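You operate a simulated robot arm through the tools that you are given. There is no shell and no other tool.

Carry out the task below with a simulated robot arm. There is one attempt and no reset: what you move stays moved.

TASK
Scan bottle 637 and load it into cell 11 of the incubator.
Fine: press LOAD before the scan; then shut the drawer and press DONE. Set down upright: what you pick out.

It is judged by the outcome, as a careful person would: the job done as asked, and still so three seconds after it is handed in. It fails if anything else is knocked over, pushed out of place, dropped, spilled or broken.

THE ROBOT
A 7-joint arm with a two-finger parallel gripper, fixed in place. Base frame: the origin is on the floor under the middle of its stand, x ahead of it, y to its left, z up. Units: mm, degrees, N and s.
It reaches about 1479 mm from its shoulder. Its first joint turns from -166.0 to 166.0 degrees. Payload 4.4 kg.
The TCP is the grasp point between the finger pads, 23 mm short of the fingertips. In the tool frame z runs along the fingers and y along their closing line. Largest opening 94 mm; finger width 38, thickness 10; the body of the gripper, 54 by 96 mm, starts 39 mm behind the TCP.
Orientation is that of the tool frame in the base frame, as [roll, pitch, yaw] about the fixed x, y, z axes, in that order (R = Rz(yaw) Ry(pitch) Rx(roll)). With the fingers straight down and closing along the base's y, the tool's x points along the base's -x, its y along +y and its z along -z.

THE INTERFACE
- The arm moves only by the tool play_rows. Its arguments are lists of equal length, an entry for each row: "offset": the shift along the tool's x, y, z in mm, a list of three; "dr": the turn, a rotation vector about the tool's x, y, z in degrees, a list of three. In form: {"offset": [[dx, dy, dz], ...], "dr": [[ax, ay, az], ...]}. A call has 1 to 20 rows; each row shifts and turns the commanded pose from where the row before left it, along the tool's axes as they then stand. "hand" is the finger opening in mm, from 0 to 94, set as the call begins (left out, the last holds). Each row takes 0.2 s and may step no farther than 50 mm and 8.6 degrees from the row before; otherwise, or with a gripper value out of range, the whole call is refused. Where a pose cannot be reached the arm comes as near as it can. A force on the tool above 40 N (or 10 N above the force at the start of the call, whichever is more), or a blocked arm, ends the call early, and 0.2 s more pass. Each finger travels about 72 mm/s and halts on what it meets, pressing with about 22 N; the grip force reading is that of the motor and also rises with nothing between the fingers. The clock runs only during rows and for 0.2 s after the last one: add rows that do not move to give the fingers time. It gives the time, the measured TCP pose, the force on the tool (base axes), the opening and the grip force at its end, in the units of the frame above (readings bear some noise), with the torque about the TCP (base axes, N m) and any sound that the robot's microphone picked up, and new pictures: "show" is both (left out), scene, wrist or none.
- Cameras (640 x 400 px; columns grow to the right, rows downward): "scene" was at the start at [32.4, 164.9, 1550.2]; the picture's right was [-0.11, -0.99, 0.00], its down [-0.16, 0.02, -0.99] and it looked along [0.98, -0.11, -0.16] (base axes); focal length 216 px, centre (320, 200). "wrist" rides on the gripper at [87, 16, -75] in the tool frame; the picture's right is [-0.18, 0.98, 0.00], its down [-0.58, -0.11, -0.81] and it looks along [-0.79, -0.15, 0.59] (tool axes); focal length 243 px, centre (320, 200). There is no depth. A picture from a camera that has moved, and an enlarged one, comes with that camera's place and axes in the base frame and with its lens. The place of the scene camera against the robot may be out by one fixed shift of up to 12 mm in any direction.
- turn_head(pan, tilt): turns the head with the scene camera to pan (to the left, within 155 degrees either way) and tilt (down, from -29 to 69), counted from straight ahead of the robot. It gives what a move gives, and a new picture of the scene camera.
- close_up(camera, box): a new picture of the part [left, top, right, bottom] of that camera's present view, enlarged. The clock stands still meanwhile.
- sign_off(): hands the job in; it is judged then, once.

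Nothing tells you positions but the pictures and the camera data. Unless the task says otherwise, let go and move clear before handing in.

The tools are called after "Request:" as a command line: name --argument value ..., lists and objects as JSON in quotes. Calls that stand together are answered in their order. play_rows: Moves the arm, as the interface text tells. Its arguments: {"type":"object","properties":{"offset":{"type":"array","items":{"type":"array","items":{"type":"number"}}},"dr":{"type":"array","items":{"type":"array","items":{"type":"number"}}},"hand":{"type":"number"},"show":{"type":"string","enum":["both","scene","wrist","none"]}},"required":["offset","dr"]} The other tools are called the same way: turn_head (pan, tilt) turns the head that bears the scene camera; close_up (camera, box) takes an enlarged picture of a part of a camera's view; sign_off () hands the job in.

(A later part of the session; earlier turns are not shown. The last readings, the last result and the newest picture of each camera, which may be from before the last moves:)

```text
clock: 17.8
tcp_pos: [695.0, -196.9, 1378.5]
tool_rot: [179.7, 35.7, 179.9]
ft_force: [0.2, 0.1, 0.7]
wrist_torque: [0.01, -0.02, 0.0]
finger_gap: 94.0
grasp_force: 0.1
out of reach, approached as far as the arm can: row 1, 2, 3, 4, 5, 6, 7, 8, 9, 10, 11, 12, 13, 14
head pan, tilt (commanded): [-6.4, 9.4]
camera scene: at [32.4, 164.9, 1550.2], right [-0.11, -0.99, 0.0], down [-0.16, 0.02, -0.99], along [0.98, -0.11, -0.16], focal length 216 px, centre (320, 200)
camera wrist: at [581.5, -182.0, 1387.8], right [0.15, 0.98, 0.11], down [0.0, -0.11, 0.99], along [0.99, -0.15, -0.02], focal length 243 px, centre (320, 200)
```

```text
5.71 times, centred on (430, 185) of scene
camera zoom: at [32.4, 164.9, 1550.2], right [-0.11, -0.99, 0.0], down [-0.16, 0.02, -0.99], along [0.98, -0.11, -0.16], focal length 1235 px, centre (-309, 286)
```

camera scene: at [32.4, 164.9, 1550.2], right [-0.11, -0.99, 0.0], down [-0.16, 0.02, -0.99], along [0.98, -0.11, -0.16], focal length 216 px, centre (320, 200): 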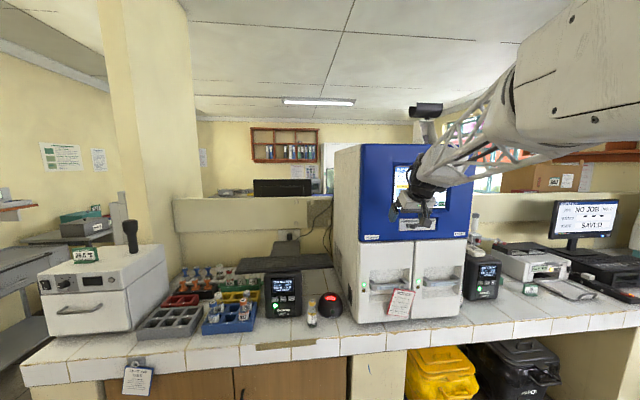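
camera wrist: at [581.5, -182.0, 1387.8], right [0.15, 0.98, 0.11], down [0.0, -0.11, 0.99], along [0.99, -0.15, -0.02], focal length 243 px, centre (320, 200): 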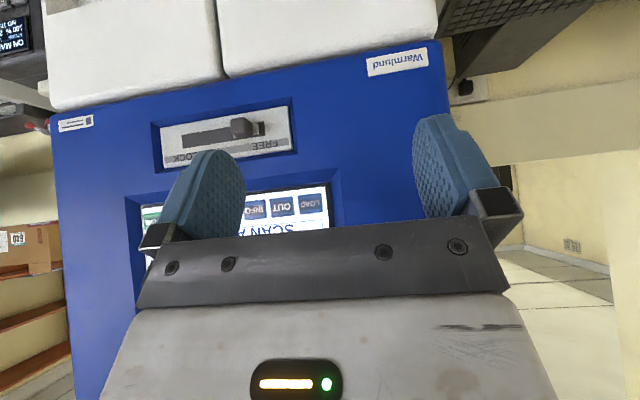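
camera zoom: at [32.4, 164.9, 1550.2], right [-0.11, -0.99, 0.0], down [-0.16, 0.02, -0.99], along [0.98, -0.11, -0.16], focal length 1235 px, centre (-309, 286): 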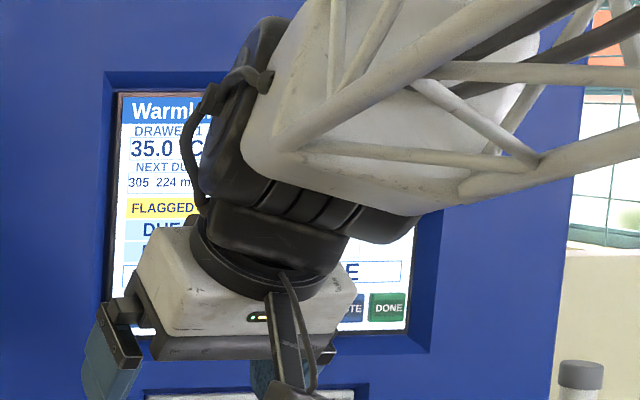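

The arm is stuck at a joint limit in this configuration. I'll tilt back toward horizontal a little to free it, and see how the pose responds.

Request:
play_rows --offset '[[0, 0, 0], [0, 0, 0], [0, 0, 0], [0, 0, 0]]' --dr '[[0, -8, 0], [0, -8, 0], [0, 0, 0], [0, 0, 0]]'

```text
clock: 18.8
tcp_pos: [698.4, -197.6, 1378.2]
tool_rot: [179.9, 51.7, -179.9]
ft_force: [-0.4, 0.4, 0.4]
wrist_torque: [-0.02, 0.04, -0.02]
finger_gap: 93.9
grasp_force: 0.0
head pan, tilt (commanded): [-6.4, 9.4]
camera scene: at [32.4, 164.9, 1550.2], right [-0.11, -0.99, 0.0], down [-0.16, 0.02, -0.99], along [0.98, -0.11, -0.16], focal length 216 px, centre (320, 200)
camera wrist: at [585.0, -182.1, 1355.0], right [0.11, 0.98, 0.14], down [-0.27, -0.11, 0.96], along [0.96, -0.15, 0.26], focal length 243 px, centre (320, 200)
```

scene: 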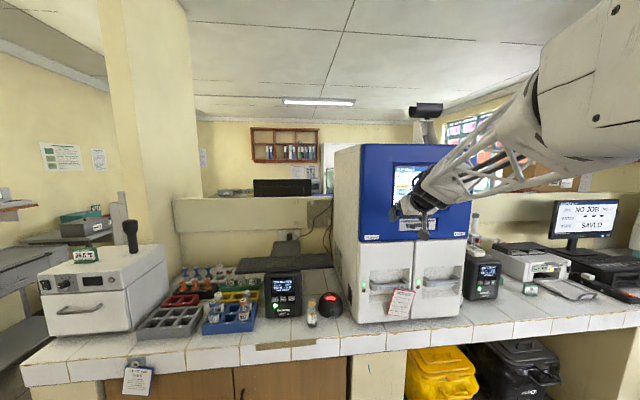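
wrist: 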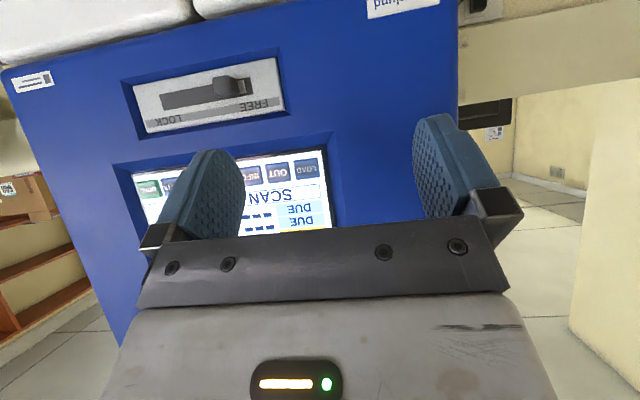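

Freed: the commanded pose follows the achieved one. At ~52° tilt I'll move left and down in smaller chunks.

Request:
play_rows --offset '[[15.7, 40, 12.4], [15.7, 40, 12.4], [15.7, 40, 12.4], [15.7, 40, 12.4], [15.7, 40, 12.4], [0, 0, 0]]' --dr '[[0, 0, 0], [0, 0, 0], [0, 0, 0], [0, 0, 0], [0, 0, 0], [0, 0, 0]]' --show "scene"

```text
clock: 20.2
tcp_pos: [698.5, -58.7, 1307.6]
tool_rot: [-180.0, 51.7, -180.0]
ft_force: [-0.2, 0.9, -0.3]
wrist_torque: [0.02, -0.01, -0.01]
finger_gap: 94.0
grasp_force: 0.0
out of reach, approached as far as the arm can: row 4, 5
head pan, tilt (commanded): [-6.4, 9.4]
camera scene: at [32.4, 164.9, 1550.2], right [-0.11, -0.99, 0.0], down [-0.16, 0.02, -0.99], along [0.98, -0.11, -0.16], focal length 216 px, centre (320, 200)
```

scene: 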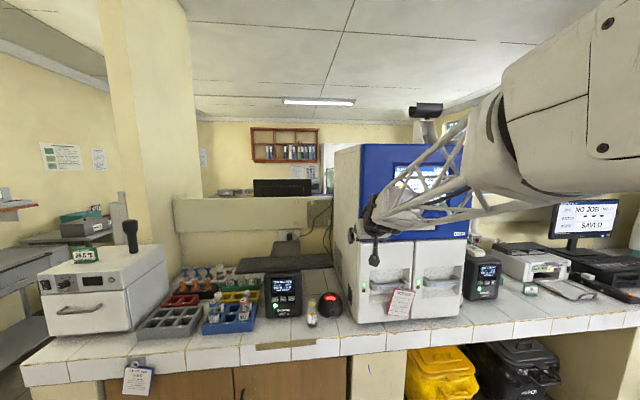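

Stuck again at this tilt. I'll return to the horizontal orientation, which I used to come over, and retrace that path.

Request:
play_rows --offset '[[0, 0, 0], [0, 0, 0], [0, 0, 0], [0, 0, 0], [0, 0, 0], [0, 0, 0]]' --dr '[[0, -7.66, 0], [0, -7.66, 0], [0, -7.66, 0], [0, -7.66, 0], [0, -7.66, 0], [0, 0, 0]]' --show "none"

Request:
play_rows --offset '[[5, 45, 0], [5, 45, 0], [5, 45, 0], [5, 45, 0], [0, 0, 0]]' --dr '[[0, 0, 0], [0, 0, 0], [0, 0, 0], [0, 0, 0], [0, 0, 0]]' --show "scene"

```text
clock: 21.4
tcp_pos: [805.6, -67.9, 1356.7]
tool_rot: [177.1, 80.8, 177.0]
ft_force: [-89.9, 5.4, -6.7]
wrist_torque: [0.06, -1.13, -4.19]
finger_gap: 91.8
grasp_force: 0.0
out of reach, approached as far as the arm can: row 2, 3
head pan, tilt (commanded): [-6.4, 9.4]
stopped in row 6: the force on the tool passed its limit at 137 N (the readings are from after the stop); the commanded pose is now the measured one
```

```text
clock: 22.6
tcp_pos: [810.0, 111.9, 1335.8]
tool_rot: [177.2, 80.6, 177.4]
ft_force: [0.6, 0.1, -0.1]
wrist_torque: [0.02, 0.01, -0.03]
finger_gap: 93.9
grasp_force: 0.1
head pan, tilt (commanded): [-6.4, 9.4]
camera scene: at [32.4, 164.9, 1550.2], right [-0.11, -0.99, 0.0], down [-0.16, 0.02, -0.99], along [0.98, -0.11, -0.16], focal length 216 px, centre (320, 200)
```

scene: 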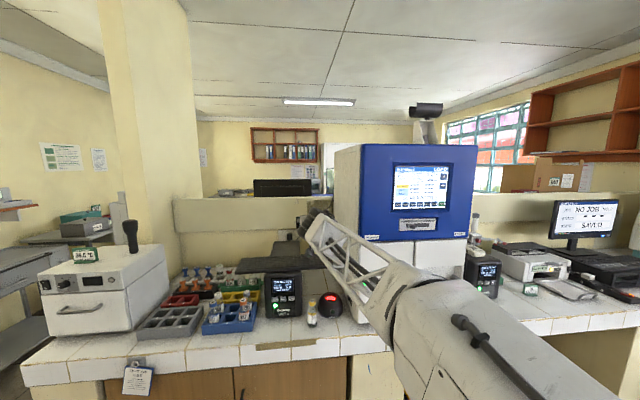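

The arm swung forward unexpectedly and touched the incubator's front edge (force spike), and it's now clear at [810, 112, 1336]. I need to check that the incubator hasn't shifted or broken before continuing.

Request:
close_up --camera "scene" --box '[340, 140, 500, 240]'

Request:
close_up --camera "scene" --box '[390, 155, 460, 215]'

Request:
close_up --camera "scene" --box '[340, 230, 500, 330]'

```text
4.00 times, centred on (420, 190) of scene
camera zoom: at [32.4, 164.9, 1550.2], right [-0.11, -0.99, 0.0], down [-0.16, 0.02, -0.99], along [0.98, -0.11, -0.16], focal length 864 px, centre (-80, 240)
```

zoom: 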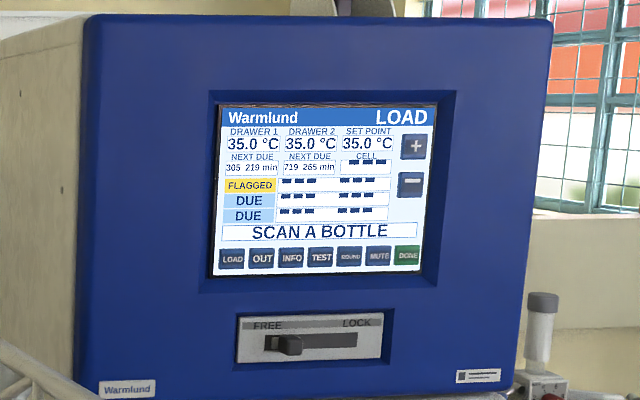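

```text
6.67 times, centred on (425, 185) of scene
camera zoom: at [32.4, 164.9, 1550.2], right [-0.11, -0.99, 0.0], down [-0.16, 0.02, -0.99], along [0.98, -0.11, -0.16], focal length 1440 px, centre (-380, 300)
```

zoom: 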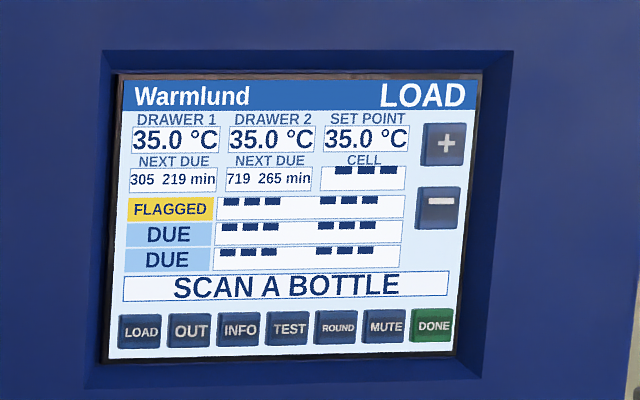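

```text
4.00 times, centred on (420, 280) of scene
camera zoom: at [32.4, 164.9, 1550.2], right [-0.11, -0.99, 0.0], down [-0.16, 0.02, -0.99], along [0.98, -0.11, -0.16], focal length 864 px, centre (-80, -120)
```

zoom: 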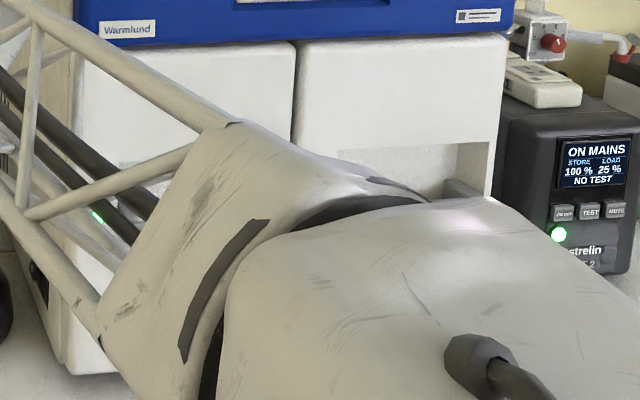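

The incubator sits exactly where it was and still shows "SCAN A BOTTLE". I'll move one call at a time from now on, retracing to [686, 440, 1196] where the rotation worked before.

Request:
play_rows --offset '[[19.8, 41, -12.4], [19.8, 41, -12.4], [19.8, 41, -12.4], [19.8, 41, -12.4], [0, 0, 0]]' --dr '[[0, 0, 0], [0, 0, 0], [0, 0, 0], [0, 0, 0], [0, 0, 0]]' --show "scene"

```text
clock: 23.8
tcp_pos: [743.3, 276.6, 1266.5]
tool_rot: [177.3, 80.6, 177.5]
ft_force: [-0.4, -0.7, -0.2]
wrist_torque: [-0.01, 0.0, -0.03]
finger_gap: 93.8
grasp_force: 0.0
head pan, tilt (commanded): [-6.4, 9.4]
camera scene: at [32.4, 164.9, 1550.2], right [-0.11, -0.99, 0.0], down [-0.16, 0.02, -0.99], along [0.98, -0.11, -0.16], focal length 216 px, centre (320, 200)
```

scene: 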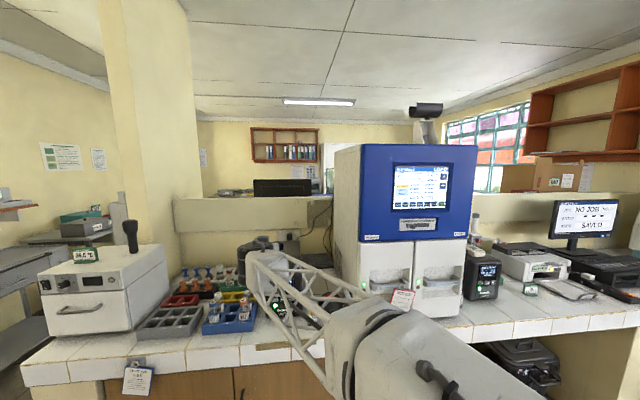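

The notice is still hanging, and all bottles look in place. I'll continue to the known-good position.

Request:
play_rows --offset '[[17.5, 41, -14], [17.5, 41, -14], [17.5, 41, -14], [17.5, 41, -14], [0, 0, 0]]' --dr '[[0, 0, 0], [0, 0, 0], [0, 0, 0], [0, 0, 0], [0, 0, 0]]' --show "scene"

```text
clock: 25.0
tcp_pos: [674.1, 438.8, 1209.4]
tool_rot: [177.3, 80.6, 177.4]
ft_force: [0.0, 0.3, 0.1]
wrist_torque: [0.02, 0.03, -0.01]
finger_gap: 93.9
grasp_force: 0.1
head pan, tilt (commanded): [-6.4, 9.4]
camera scene: at [32.4, 164.9, 1550.2], right [-0.11, -0.99, 0.0], down [-0.16, 0.02, -0.99], along [0.98, -0.11, -0.16], focal length 216 px, centre (320, 200)
```

scene: 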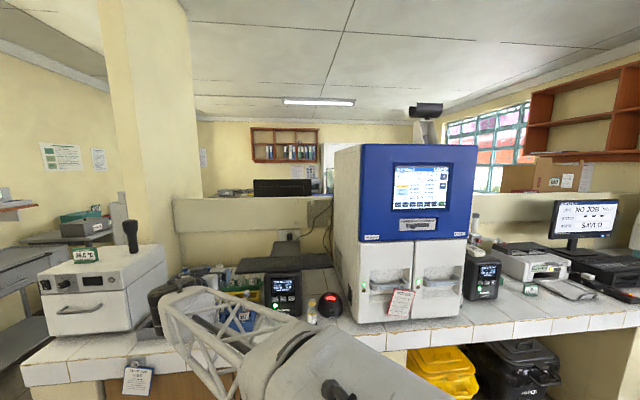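

Good. Now I'll tilt the tool downward a few steps at a time here.

Request:
play_rows --offset '[[0, 0, 0], [0, 0, 0], [0, 0, 0], [0, 0, 0], [0, 0, 0]]' --dr '[[0, 7.5, 0], [0, 7.5, 0], [0, 7.5, 0], [0, 7.5, 0], [0, 0, 0]]' --show "scene"

```text
clock: 26.2
tcp_pos: [675.1, 440.3, 1207.9]
tool_rot: [179.4, 50.6, 179.6]
ft_force: [0.1, 0.4, 0.1]
wrist_torque: [-0.02, 0.01, 0.01]
finger_gap: 94.0
grasp_force: 0.0
head pan, tilt (commanded): [-6.4, 9.4]
camera scene: at [32.4, 164.9, 1550.2], right [-0.11, -0.99, 0.0], down [-0.16, 0.02, -0.99], along [0.98, -0.11, -0.16], focal length 216 px, centre (320, 200)
```

scene: 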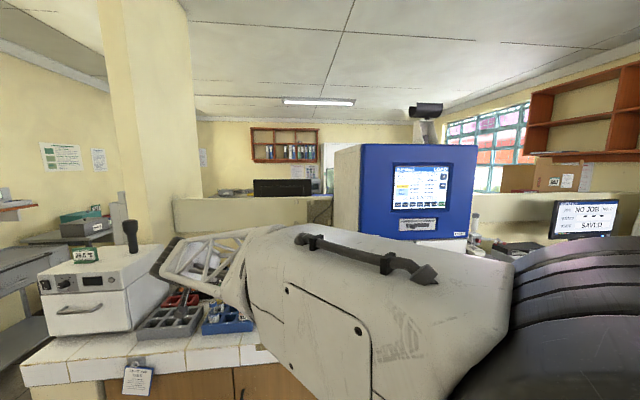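

Request:
play_rows --offset '[[0, 0, 0], [0, 0, 0], [0, 0, 0], [0, 0, 0], [0, 0, 0]]' --dr '[[0, 7.65, 0], [0, 7.65, 0], [0, 7.65, 0], [0, 7.65, 0], [0, 0, 0]]'

```text
clock: 27.4
tcp_pos: [674.8, 438.9, 1208.8]
tool_rot: [179.5, 20.0, 179.8]
ft_force: [0.9, 0.4, 0.1]
wrist_torque: [-0.04, -0.02, 0.0]
finger_gap: 93.9
grasp_force: 0.1
head pan, tilt (commanded): [-6.4, 9.4]
camera scene: at [32.4, 164.9, 1550.2], right [-0.11, -0.99, 0.0], down [-0.16, 0.02, -0.99], along [0.98, -0.11, -0.16], focal length 216 px, centre (320, 200)
camera wrist: at [568.2, 455.4, 1248.3], right [0.17, 0.98, 0.07], down [0.27, -0.12, 0.96], along [0.95, -0.14, -0.29], focal length 243 px, centre (320, 200)
```

scene: 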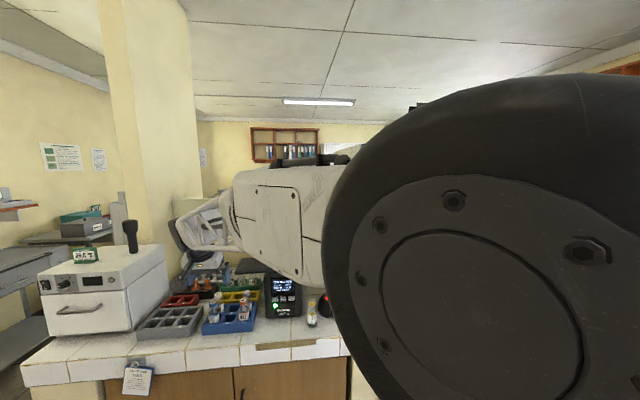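
wrist: 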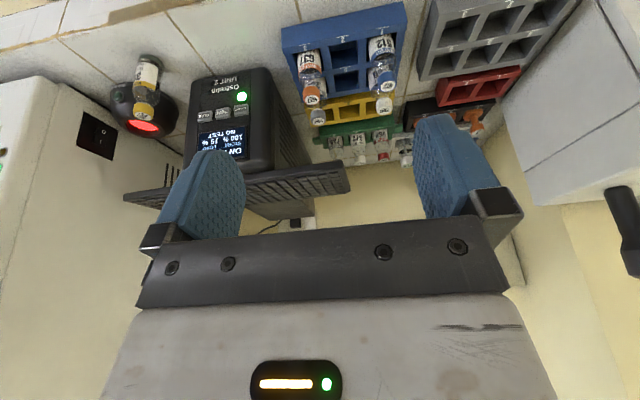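

The tilt is now 20° with the fingers open. Before descending I'll zoom on 637 from here to refine its position.

Request:
close_up --camera "wrist" --box '[270, 20, 420, 170]'

Request:
close_up --camera "scene" --box '[200, 270, 280, 340]'

```text
2.67 times, centred on (345, 95) of wrist
camera zoom: at [568.2, 455.4, 1248.3], right [0.17, 0.98, 0.07], down [0.27, -0.12, 0.96], along [0.95, -0.14, -0.29], focal length 647 px, centre (253, 480)
```

zoom: 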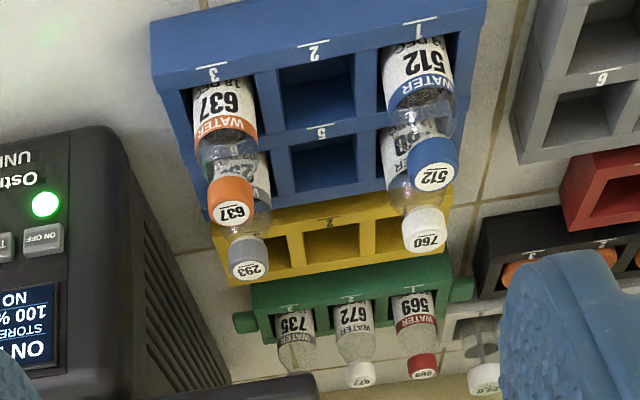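

```text
5.71 times, centred on (240, 305) of scene
camera zoom: at [32.4, 164.9, 1550.2], right [-0.11, -0.99, 0.0], down [-0.16, 0.02, -0.99], along [0.98, -0.11, -0.16], focal length 1235 px, centre (777, -400)
```

zoom: 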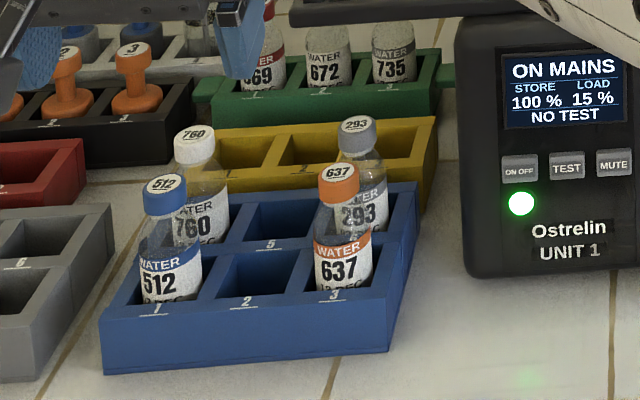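

637's cap centre is confirmed at about [897.5, 403, 980]. I'll move to hover above it.

Request:
play_rows --offset '[[-26.3, -6, 36], [-26.3, -6, 36], [-26.3, -6, 36], [-26.3, -6, 36], [-26.3, -6, 36], [-26.3, -6, 36], [0, 0, 0]]' --dr '[[0, 0, 0], [0, 0, 0], [0, 0, 0], [0, 0, 0], [0, 0, 0], [0, 0, 0], [0, 0, 0]]'

```text
clock: 29.0
tcp_pos: [900.1, 403.0, 1056.7]
tool_rot: [179.6, 20.0, 179.9]
ft_force: [-0.2, -0.7, 0.2]
wrist_torque: [0.01, 0.0, 0.0]
finger_gap: 94.2
grasp_force: 0.1
head pan, tilt (commanded): [-6.4, 9.4]
camera scene: at [32.5, 164.9, 1550.2], right [-0.11, -0.99, 0.0], down [-0.16, 0.02, -0.99], along [0.98, -0.11, -0.16], focal length 216 px, centre (320, 200)
camera wrist: at [792.6, 419.0, 1096.5], right [0.17, 0.98, 0.07], down [0.27, -0.12, 0.96], along [0.95, -0.14, -0.29], focal length 243 px, centre (320, 200)
```

scene: 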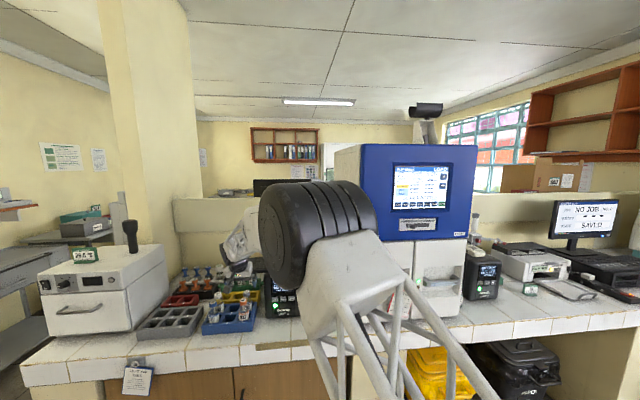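
wrist: 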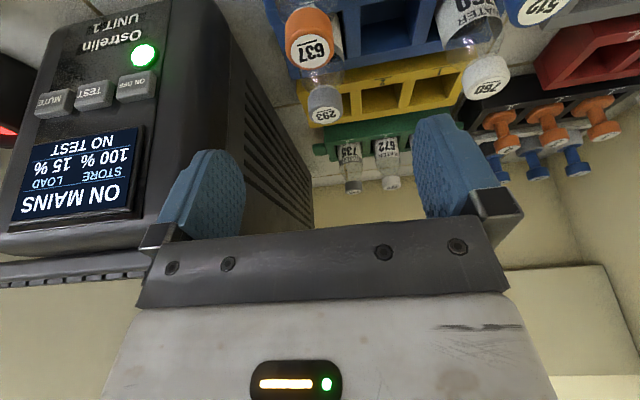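

Alignment over 637 is good. I'll descend around the bottle with open fingers, to z≈931, which leaves the fingertips about 8 mm above the rack top.

Request:
play_rows --offset '[[11.4, 0, 29.3], [11.4, 0, 29.3], [11.4, 0, 29.3], [11.2, 0, 29.3], [0, 0, 0]]' --dr '[[0, 0, 0], [0, 0, 0], [0, 0, 0], [0, 0, 0], [0, 0, 0]]'

Request:
close_up --camera "scene" --box '[190, 240, 300, 340]'

```text
clock: 30.2
tcp_pos: [897.8, 410.1, 933.6]
tool_rot: [179.4, 20.2, 179.9]
ft_force: [-2.4, -0.9, 16.7]
wrist_torque: [-0.07, 0.02, 0.02]
finger_gap: 93.9
grasp_force: 0.0
head pan, tilt (commanded): [-6.4, 9.4]
camera scene: at [32.2, 164.8, 1550.2], right [-0.11, -0.99, 0.0], down [-0.16, 0.02, -0.99], along [0.98, -0.11, -0.16], focal length 216 px, centre (320, 200)
camera wrist: at [789.4, 424.8, 972.3], right [0.17, 0.98, 0.07], down [0.27, -0.12, 0.96], along [0.95, -0.14, -0.28], focal length 243 px, centre (320, 200)
```

scene: 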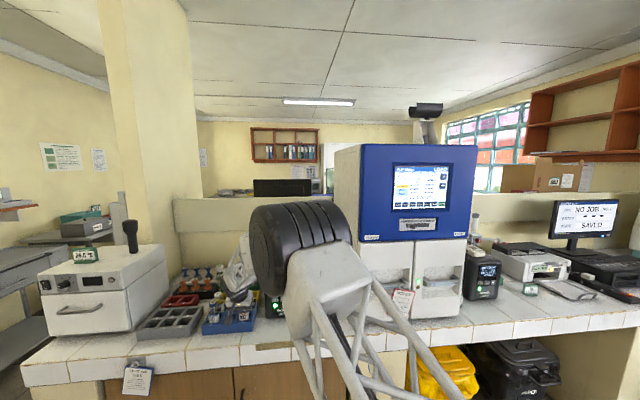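
wrist: 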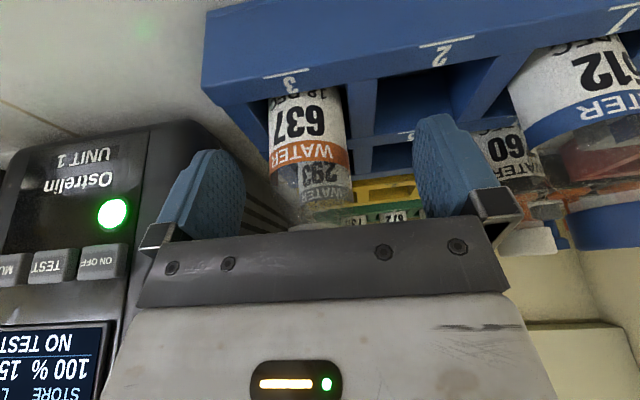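

```text
4.00 times, centred on (245, 290) of scene
camera zoom: at [32.2, 164.8, 1550.2], right [-0.11, -0.99, 0.0], down [-0.16, 0.02, -0.99], along [0.98, -0.11, -0.16], focal length 864 px, centre (620, -160)
```

zoom: 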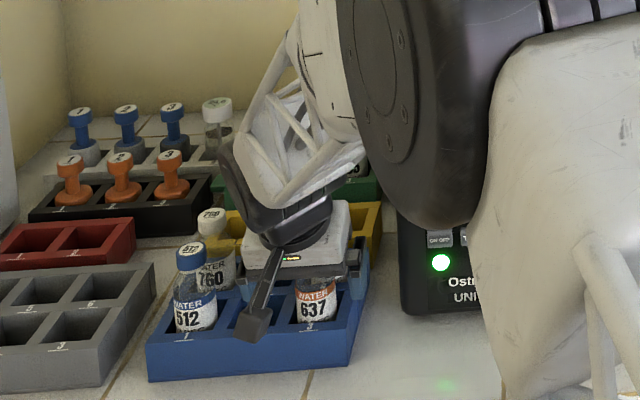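

The force and sideways drift suggest the bottle's cap is touching the gripper palm, 39 mm above the TCP. I'll raise by 16 mm to relieve it.

Request:
play_rows --offset '[[-5.5, 0, -15], [0, 0, 0], [0, 0, 0]]' --dr '[[0, 0, 0], [0, 0, 0], [0, 0, 0]]'

Request:
close_up --camera "wrist" --box '[160, 40, 520, 240]'

```text
clock: 31.0
tcp_pos: [896.7, 408.3, 948.3]
tool_rot: [179.5, 20.1, 179.8]
ft_force: [0.2, 1.0, -0.7]
wrist_torque: [-0.02, 0.01, -0.01]
finger_gap: 94.1
grasp_force: 0.1
head pan, tilt (commanded): [-6.4, 9.4]
camera scene: at [32.4, 164.9, 1550.2], right [-0.11, -0.99, 0.0], down [-0.16, 0.02, -0.99], along [0.98, -0.11, -0.16], focal length 216 px, centre (320, 200)
camera wrist: at [788.4, 423.9, 988.1], right [0.17, 0.98, 0.07], down [0.27, -0.12, 0.96], along [0.95, -0.14, -0.29], focal length 243 px, centre (320, 200)
```

scene: 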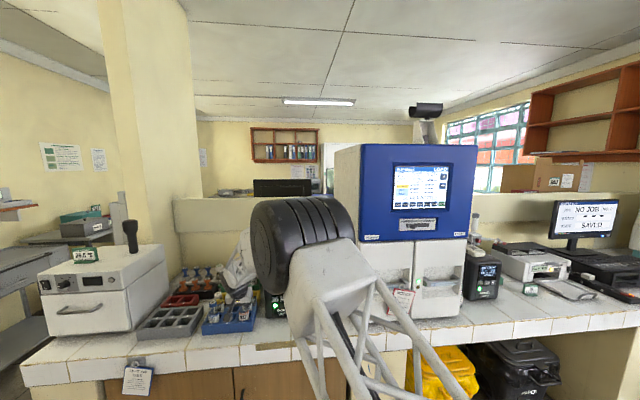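
wrist: 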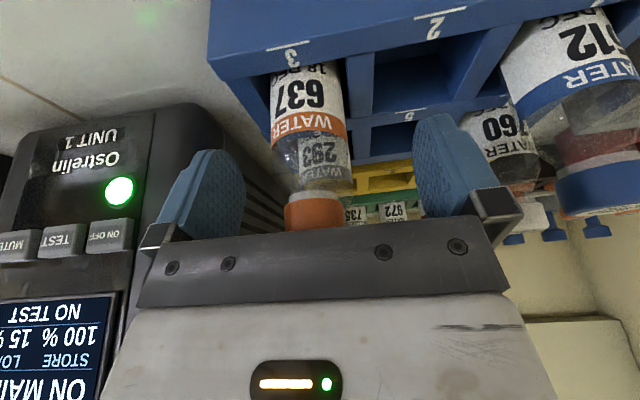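

```text
1.78 times, centred on (340, 140) of wrist
camera zoom: at [788.4, 423.9, 988.1], right [0.17, 0.98, 0.07], down [0.27, -0.12, 0.96], along [0.95, -0.14, -0.29], focal length 431 px, centre (284, 307)
```

zoom: 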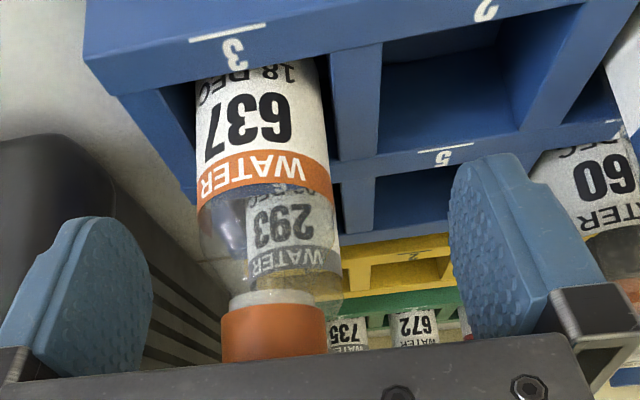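

The cap is free now. The bottle centre is at y≈403.6 while the TCP is at 408.3, so I'll shift 4.7 mm to centre and then close the fingers.

Request:
play_rows --offset '[[0, -4.7, 0], [0, 0, 0], [0, 0, 0]]' --dr '[[0, 0, 0], [0, 0, 0], [0, 0, 0]]' --show "none"

```text
clock: 31.8
tcp_pos: [894.6, 403.6, 949.2]
tool_rot: [179.5, 19.9, 179.9]
ft_force: [0.5, 0.4, 0.2]
wrist_torque: [-0.01, 0.02, -0.02]
finger_gap: 94.0
grasp_force: 0.0
head pan, tilt (commanded): [-6.4, 9.4]
```

Request:
play_rows --offset '[[-1.7, 0, 2.7], [0, 0, 0], [0, 0, 0], [0, 0, 0], [0, 0, 0], [0, 0, 0]]' --dr '[[0, 0, 0], [0, 0, 0], [0, 0, 0], [0, 0, 0], [0, 0, 0], [0, 0, 0]]' --hand 20

Request:
close_up --camera "wrist" --box '[160, 40, 520, 240]'

```text
clock: 33.2
tcp_pos: [897.8, 402.3, 946.9]
tool_rot: [179.5, 20.0, 179.9]
ft_force: [-0.7, -0.6, 0.3]
wrist_torque: [-0.01, -0.02, 0.0]
finger_gap: 38.6
grasp_force: 21.8
head pan, tilt (commanded): [-6.4, 9.4]
camera scene: at [32.4, 164.9, 1550.2], right [-0.11, -0.99, 0.0], down [-0.16, 0.02, -0.99], along [0.98, -0.11, -0.16], focal length 216 px, centre (320, 200)
camera wrist: at [790.3, 417.7, 986.8], right [0.17, 0.98, 0.07], down [0.27, -0.12, 0.96], along [0.95, -0.14, -0.29], focal length 243 px, centre (320, 200)
```

scene: 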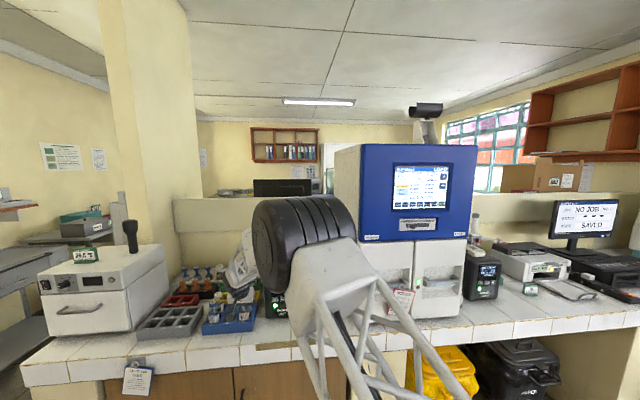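
wrist: 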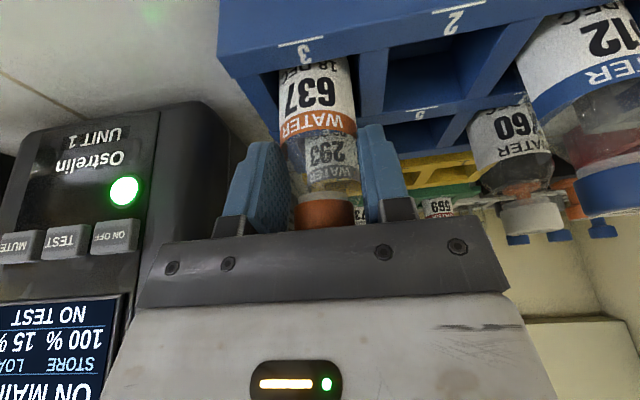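

```text
1.78 times, centred on (340, 140) of wrist
camera zoom: at [790.3, 417.7, 986.8], right [0.17, 0.98, 0.07], down [0.27, -0.12, 0.96], along [0.95, -0.14, -0.29], focal length 431 px, centre (284, 307)
```

zoom: 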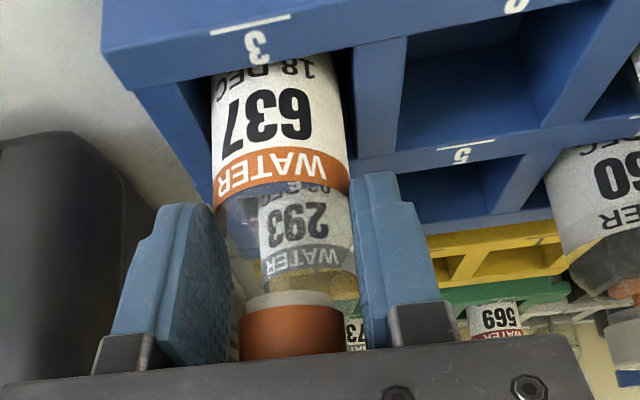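

637 is gripped (gap 38.6 mm). I'll lift it straight up out of the slot.

Request:
play_rows --offset '[[-5.1, 0, -14.1], [-8.55, 0, -23.5], [-8.55, 0, -23.5], [-8.55, 0, -23.5], [0, 0, 0]]' --dr '[[0, 0, 0], [0, 0, 0], [0, 0, 0], [0, 0, 0], [0, 0, 0]]'

Request:
close_up --camera "scene" --box '[190, 230, 300, 340]'

```text
clock: 34.4
tcp_pos: [899.5, 403.6, 1039.0]
tool_rot: [179.6, 20.0, 180.0]
ft_force: [0.0, -0.4, -0.3]
wrist_torque: [0.03, 0.02, -0.01]
finger_gap: 38.5
grasp_force: 22.1
head pan, tilt (commanded): [-6.4, 9.4]
camera scene: at [32.4, 164.9, 1550.2], right [-0.11, -0.99, 0.0], down [-0.16, 0.02, -0.99], along [0.98, -0.11, -0.16], focal length 216 px, centre (320, 200)
camera wrist: at [792.2, 419.0, 1078.6], right [0.17, 0.98, 0.07], down [0.27, -0.12, 0.96], along [0.95, -0.14, -0.29], focal length 243 px, centre (320, 200)
```

scene: 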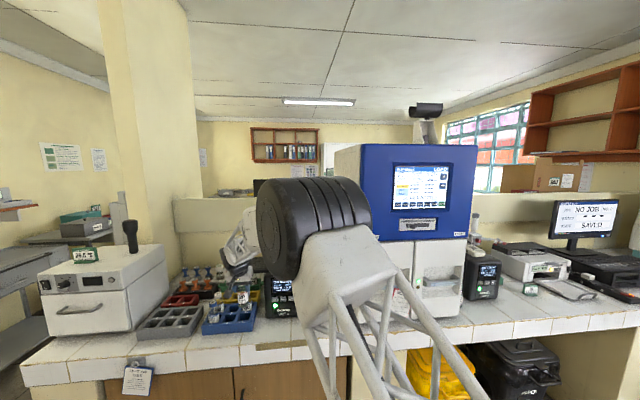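
wrist: 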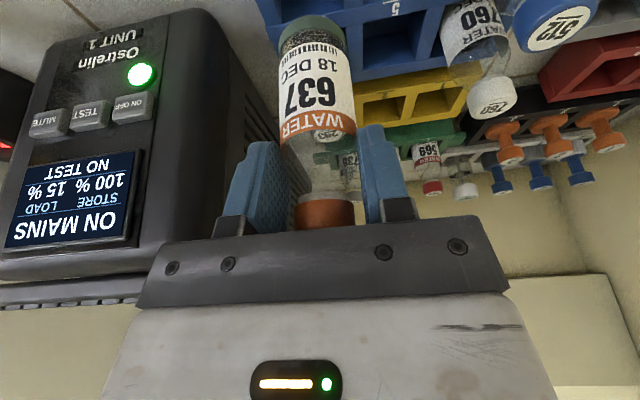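

```text
3.64 times, centred on (245, 285) of scene
camera zoom: at [32.4, 164.9, 1550.2], right [-0.11, -0.99, 0.0], down [-0.16, 0.02, -0.99], along [0.98, -0.11, -0.16], focal length 786 px, centre (593, -109)
```

zoom: 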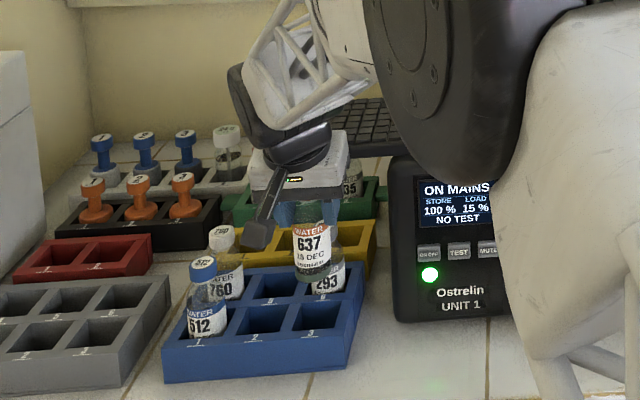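

637 is lifted upright and the barcode shows below the date. I'll zoom in to see which way the barcode faces.

Request:
close_up --camera "wrist" --box '[260, 0, 400, 150]'

Request:
close_up --camera "scene" --box '[222, 275, 252, 320]'

```text
2.67 times, centred on (330, 75) of wrist
camera zoom: at [792.2, 419.0, 1078.6], right [0.17, 0.98, 0.07], down [0.27, -0.12, 0.96], along [0.95, -0.14, -0.29], focal length 647 px, centre (293, 533)
```

zoom: 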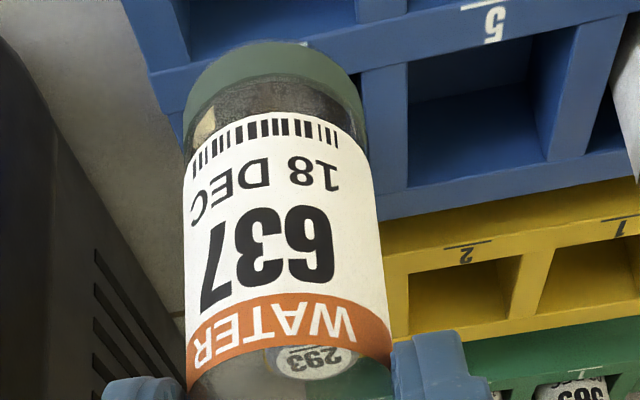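

```text
8.89 times, centred on (237, 298) of scene
camera zoom: at [32.4, 164.9, 1550.2], right [-0.11, -0.99, 0.0], down [-0.16, 0.02, -0.99], along [0.98, -0.11, -0.16], focal length 1920 px, centre (1058, -667)
```

zoom: 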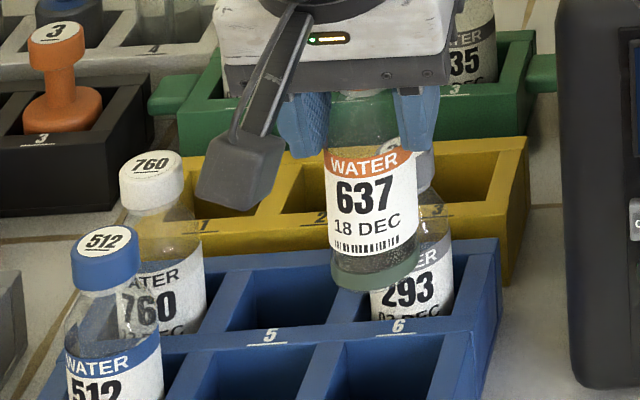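

The barcode faces almost straight back toward the robot (−x), so tilting the bottle forward will point it down at the scanner. I'll retreat from the rack area first, then rotate here on the left where the wrist has room.

Request:
play_rows --offset '[[30.1, 0, -26.9], [30.1, 0, -26.9], [30.1, 0, -26.9], [30.1, 0, -26.9], [0, 0, 0]]' --dr '[[0, 0, 0], [0, 0, 0], [0, 0, 0], [0, 0, 0], [0, 0, 0]]' --show "none"

```text
clock: 35.6
tcp_pos: [750.3, 397.0, 1098.4]
tool_rot: [179.5, 20.0, 180.0]
ft_force: [-0.4, -0.4, -0.9]
wrist_torque: [0.04, 0.03, 0.01]
finger_gap: 38.5
grasp_force: 21.8
head pan, tilt (commanded): [-6.4, 9.4]
```

Request:
play_rows --offset '[[0, 0, 0], [0, 0, 0], [0, 0, 0], [0, 0, 0], [0, 0, 0], [0, 0, 0]]' --dr '[[0, -7.5, 0], [0, -7.5, 0], [0, -7.5, 0], [0, -7.5, 0], [0, -7.5, 0], [0, 0, 0]]' --show "both"

```text
clock: 37.0
tcp_pos: [747.6, 401.0, 1097.8]
tool_rot: [179.2, 57.5, 179.5]
ft_force: [-0.6, 0.0, -0.7]
wrist_torque: [0.03, -0.01, 0.0]
finger_gap: 38.6
grasp_force: 21.9
head pan, tilt (commanded): [-6.4, 9.4]
camera scene: at [32.4, 164.9, 1550.2], right [-0.11, -0.99, 0.0], down [-0.16, 0.02, -0.99], along [0.98, -0.11, -0.16], focal length 216 px, centre (320, 200)
camera wrist: at [638.5, 416.5, 1063.9], right [0.1, 0.98, 0.16], down [-0.37, -0.12, 0.92], along [0.92, -0.15, 0.35], focal length 243 px, centre (320, 200)
```

scene: 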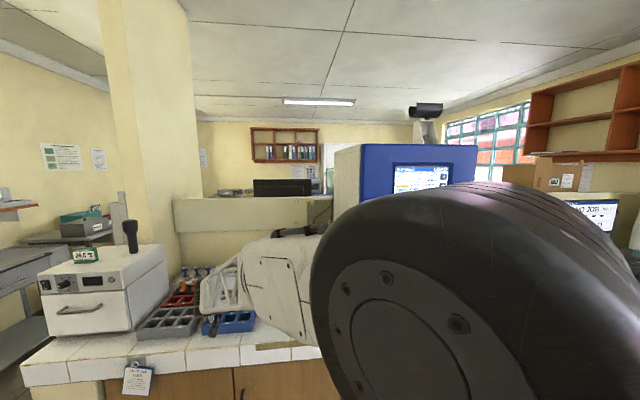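
wrist: 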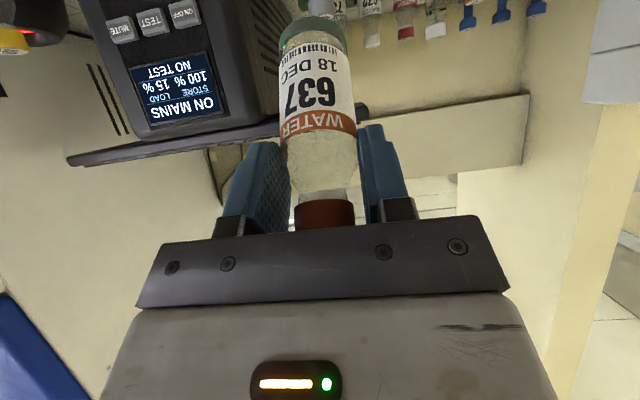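

The bottle holds steady in the grip. I'll finish the tilt to about 95°.

Request:
play_rows --offset '[[0, 0, 0], [0, 0, 0], [0, 0, 0], [0, 0, 0], [0, 0, 0], [0, 0, 0]]' --dr '[[0, -7.0, 0], [0, -7.0, 0], [0, -7.0, 0], [0, -7.0, 0], [0, -7.0, 0], [0, 0, 0]]' --show "both"

```text
clock: 38.4
tcp_pos: [748.5, 399.4, 1097.6]
tool_rot: [10.0, 87.4, 10.1]
ft_force: [0.3, 0.1, -1.0]
wrist_torque: [-0.02, 0.03, -0.01]
finger_gap: 38.5
grasp_force: 21.8
head pan, tilt (commanded): [-6.4, 9.4]
camera scene: at [32.4, 164.9, 1550.2], right [-0.11, -0.99, 0.0], down [-0.16, 0.02, -0.99], along [0.98, -0.11, -0.16], focal length 216 px, centre (320, 200)
camera wrist: at [677.0, 416.7, 1007.3], right [-0.01, 0.98, 0.19], down [-0.83, -0.11, 0.54], along [0.56, -0.15, 0.82], focal length 243 px, centre (320, 200)
```

scene: 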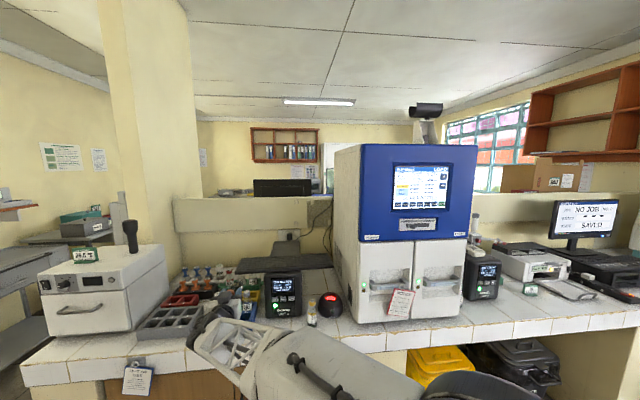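
wrist: 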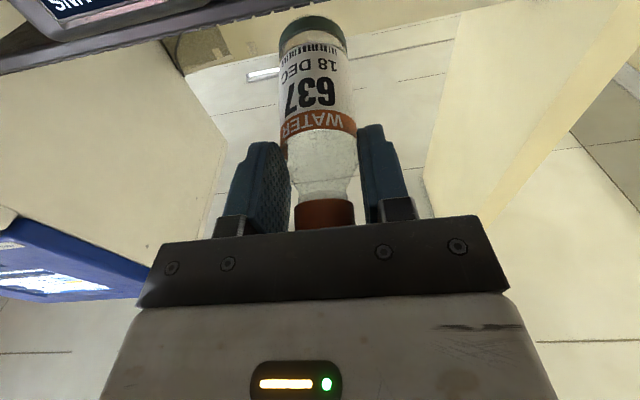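

Tilted; label is now facing down. I'll translate right toward the scanner at this height, checking midway.

Request:
play_rows --offset '[[0, -48, 0], [0, -48, 0], [0, -48, 0], [0, -48, 0], [0, -48, 0], [0, 0, 0]]' --dr '[[0, 0, 0], [0, 0, 0], [0, 0, 0], [0, 0, 0], [0, 0, 0], [0, 0, 0]]' --show "scene"

```text
clock: 39.8
tcp_pos: [750.0, 158.0, 1094.6]
tool_rot: [9.5, 87.4, 9.6]
ft_force: [-0.5, 0.4, -1.0]
wrist_torque: [0.02, 0.01, -0.02]
finger_gap: 38.6
grasp_force: 22.5
head pan, tilt (commanded): [-6.4, 9.4]
camera scene: at [32.4, 164.9, 1550.2], right [-0.11, -0.99, 0.0], down [-0.16, 0.02, -0.99], along [0.98, -0.11, -0.16], focal length 216 px, centre (320, 200)
```

scene: 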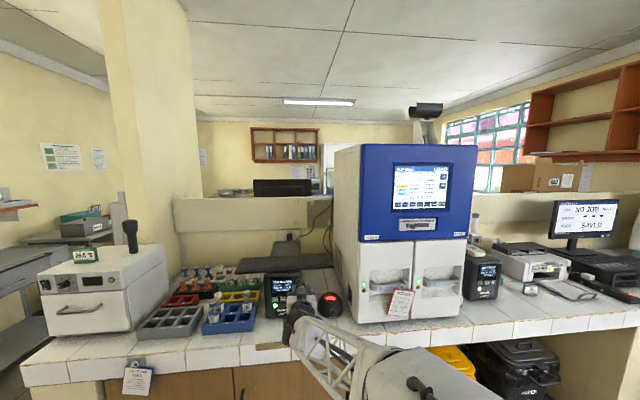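

Request:
play_rows --offset '[[0, -46.5, 0], [0, -46.5, 0], [0, -46.5, 0], [0, 0, 0]]' --dr '[[0, 0, 0], [0, 0, 0], [0, 0, 0], [0, 0, 0]]' --show "both"

Request:
close_up --camera "scene" --box '[280, 260, 400, 370]'

```text
clock: 40.8
tcp_pos: [742.4, 55.1, 1096.9]
tool_rot: [14.0, 87.8, 12.1]
ft_force: [0.0, -0.7, -1.2]
wrist_torque: [-0.02, 0.02, 0.0]
finger_gap: 38.6
grasp_force: 21.8
out of reach, approached as far as the arm can: row 2, 3
head pan, tilt (commanded): [-6.4, 9.4]
camera scene: at [32.4, 164.9, 1550.2], right [-0.11, -0.99, 0.0], down [-0.16, 0.02, -0.99], along [0.98, -0.11, -0.16], focal length 216 px, centre (320, 200)
camera wrist: at [671.3, 74.2, 1007.0], right [0.03, 0.98, 0.19], down [-0.83, -0.09, 0.55], along [0.56, -0.17, 0.81], focal length 243 px, centre (320, 200)
```

scene: 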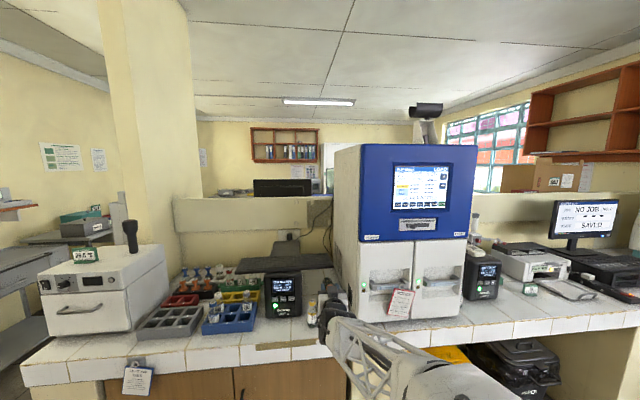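
wrist: 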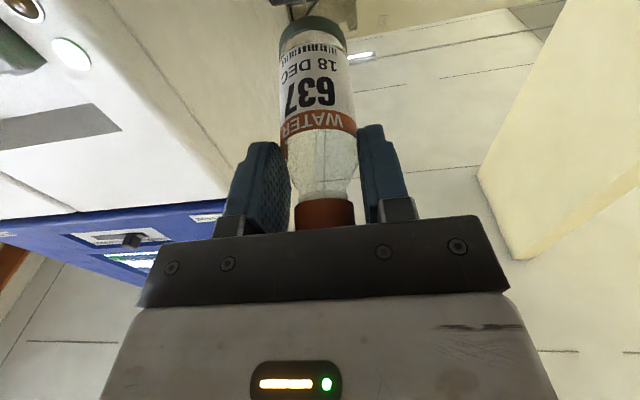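

```text
3.64 times, centred on (340, 315) of scene
camera zoom: at [32.4, 164.9, 1550.2], right [-0.11, -0.99, 0.0], down [-0.16, 0.02, -0.99], along [0.98, -0.11, -0.16], focal length 786 px, centre (247, -218)
```

zoom: 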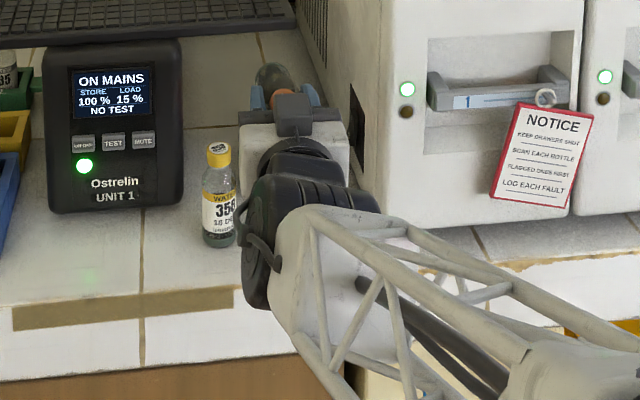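

Both drawer lamps turned green in LOAD mode. The arm is near a limit at y≈55, so I'll try extending forward and lower first, where the wrist has more freedom.

Request:
play_rows --offset '[[25, 0, 35], [25, 0, 35], [0, 0, 0]]' --dr '[[0, 0, 0], [0, 0, 0], [0, 0, 0]]' --show "none"

```text
clock: 41.6
tcp_pos: [812.4, 87.3, 1052.8]
tool_rot: [11.6, 87.7, 10.9]
ft_force: [0.2, 0.2, -0.4]
wrist_torque: [0.01, 0.04, -0.01]
finger_gap: 38.9
grasp_force: 22.1
out of reach, approached as far as the arm can: row 1, 2
head pan, tilt (commanded): [-6.4, 9.4]
```

The limit depends on the tool's yaw relative to the arm's radial direction; pointing the tool slightly right should relieve it. I'll yaw −10° in place.

Request:
play_rows --offset '[[0, 0, 0], [0, 0, 0], [0, 0, 0]]' --dr '[[6, 0, 0], [6, 0, 0], [0, 0, 0]]' --show "none"

```text
clock: 42.4
tcp_pos: [813.1, 88.0, 1056.3]
tool_rot: [21.6, 87.4, 9.7]
ft_force: [0.5, 0.7, -1.1]
wrist_torque: [0.0, 0.0, -0.01]
finger_gap: 38.4
grasp_force: 22.0
head pan, tilt (commanded): [-6.4, 9.4]
```

Yaw is now about −12° and the pose is reachable. I'll shift right to y≈26, staying back from the scanner.

Request:
play_rows --offset '[[0, -30.3, 6.4], [0, -30.3, 6.4], [0, 0, 0]]' --dr '[[0, 0, 0], [0, 0, 0], [0, 0, 0]]' --show "both"

Request:
close_up --camera "scene" --box '[280, 240, 400, 350]'

```text
clock: 43.2
tcp_pos: [812.5, 26.3, 1057.5]
tool_rot: [21.6, 87.5, 9.5]
ft_force: [-0.5, -0.6, -0.6]
wrist_torque: [-0.02, 0.05, 0.0]
finger_gap: 38.6
grasp_force: 22.5
head pan, tilt (commanded): [-6.4, 9.4]
camera scene: at [32.4, 164.9, 1550.2], right [-0.11, -0.99, 0.0], down [-0.16, 0.02, -0.99], along [0.98, -0.11, -0.16], focal length 216 px, centre (320, 200)
camera wrist: at [745.7, 57.7, 967.2], right [0.19, 0.96, 0.2], down [-0.84, 0.06, 0.55], along [0.51, -0.27, 0.81], focal length 243 px, centre (320, 200)
```

scene: 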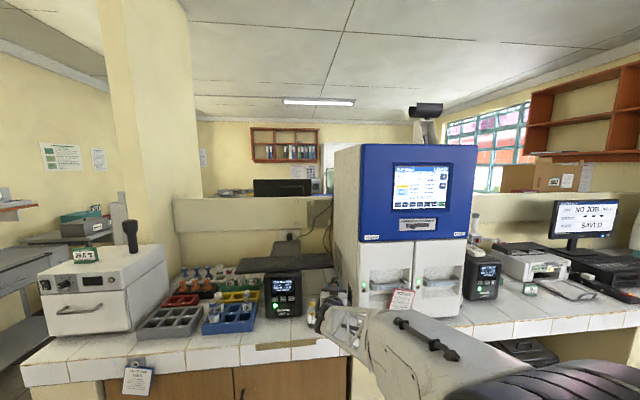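
wrist: 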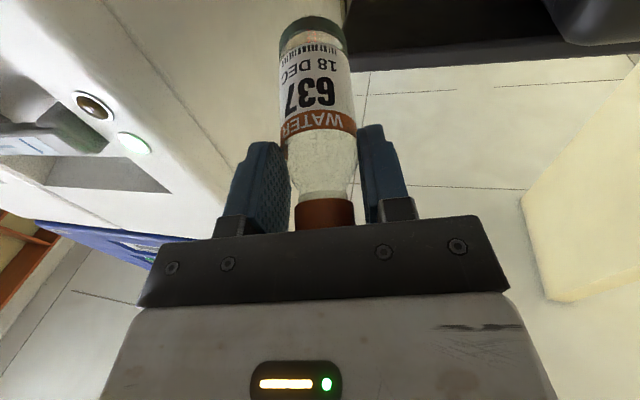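

```text
3.64 times, centred on (340, 295) of scene
camera zoom: at [32.4, 164.9, 1550.2], right [-0.11, -0.99, 0.0], down [-0.16, 0.02, -0.99], along [0.98, -0.11, -0.16], focal length 786 px, centre (247, -146)
```

zoom: 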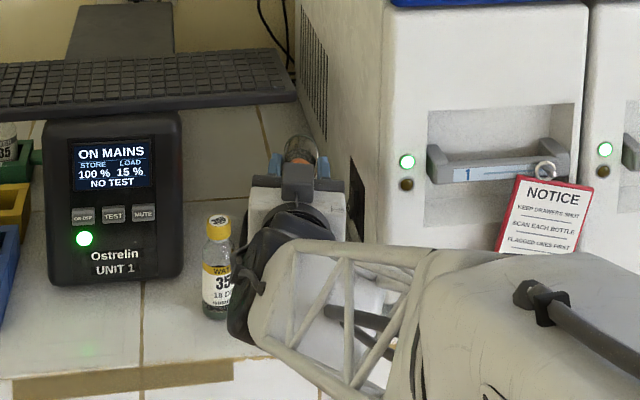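

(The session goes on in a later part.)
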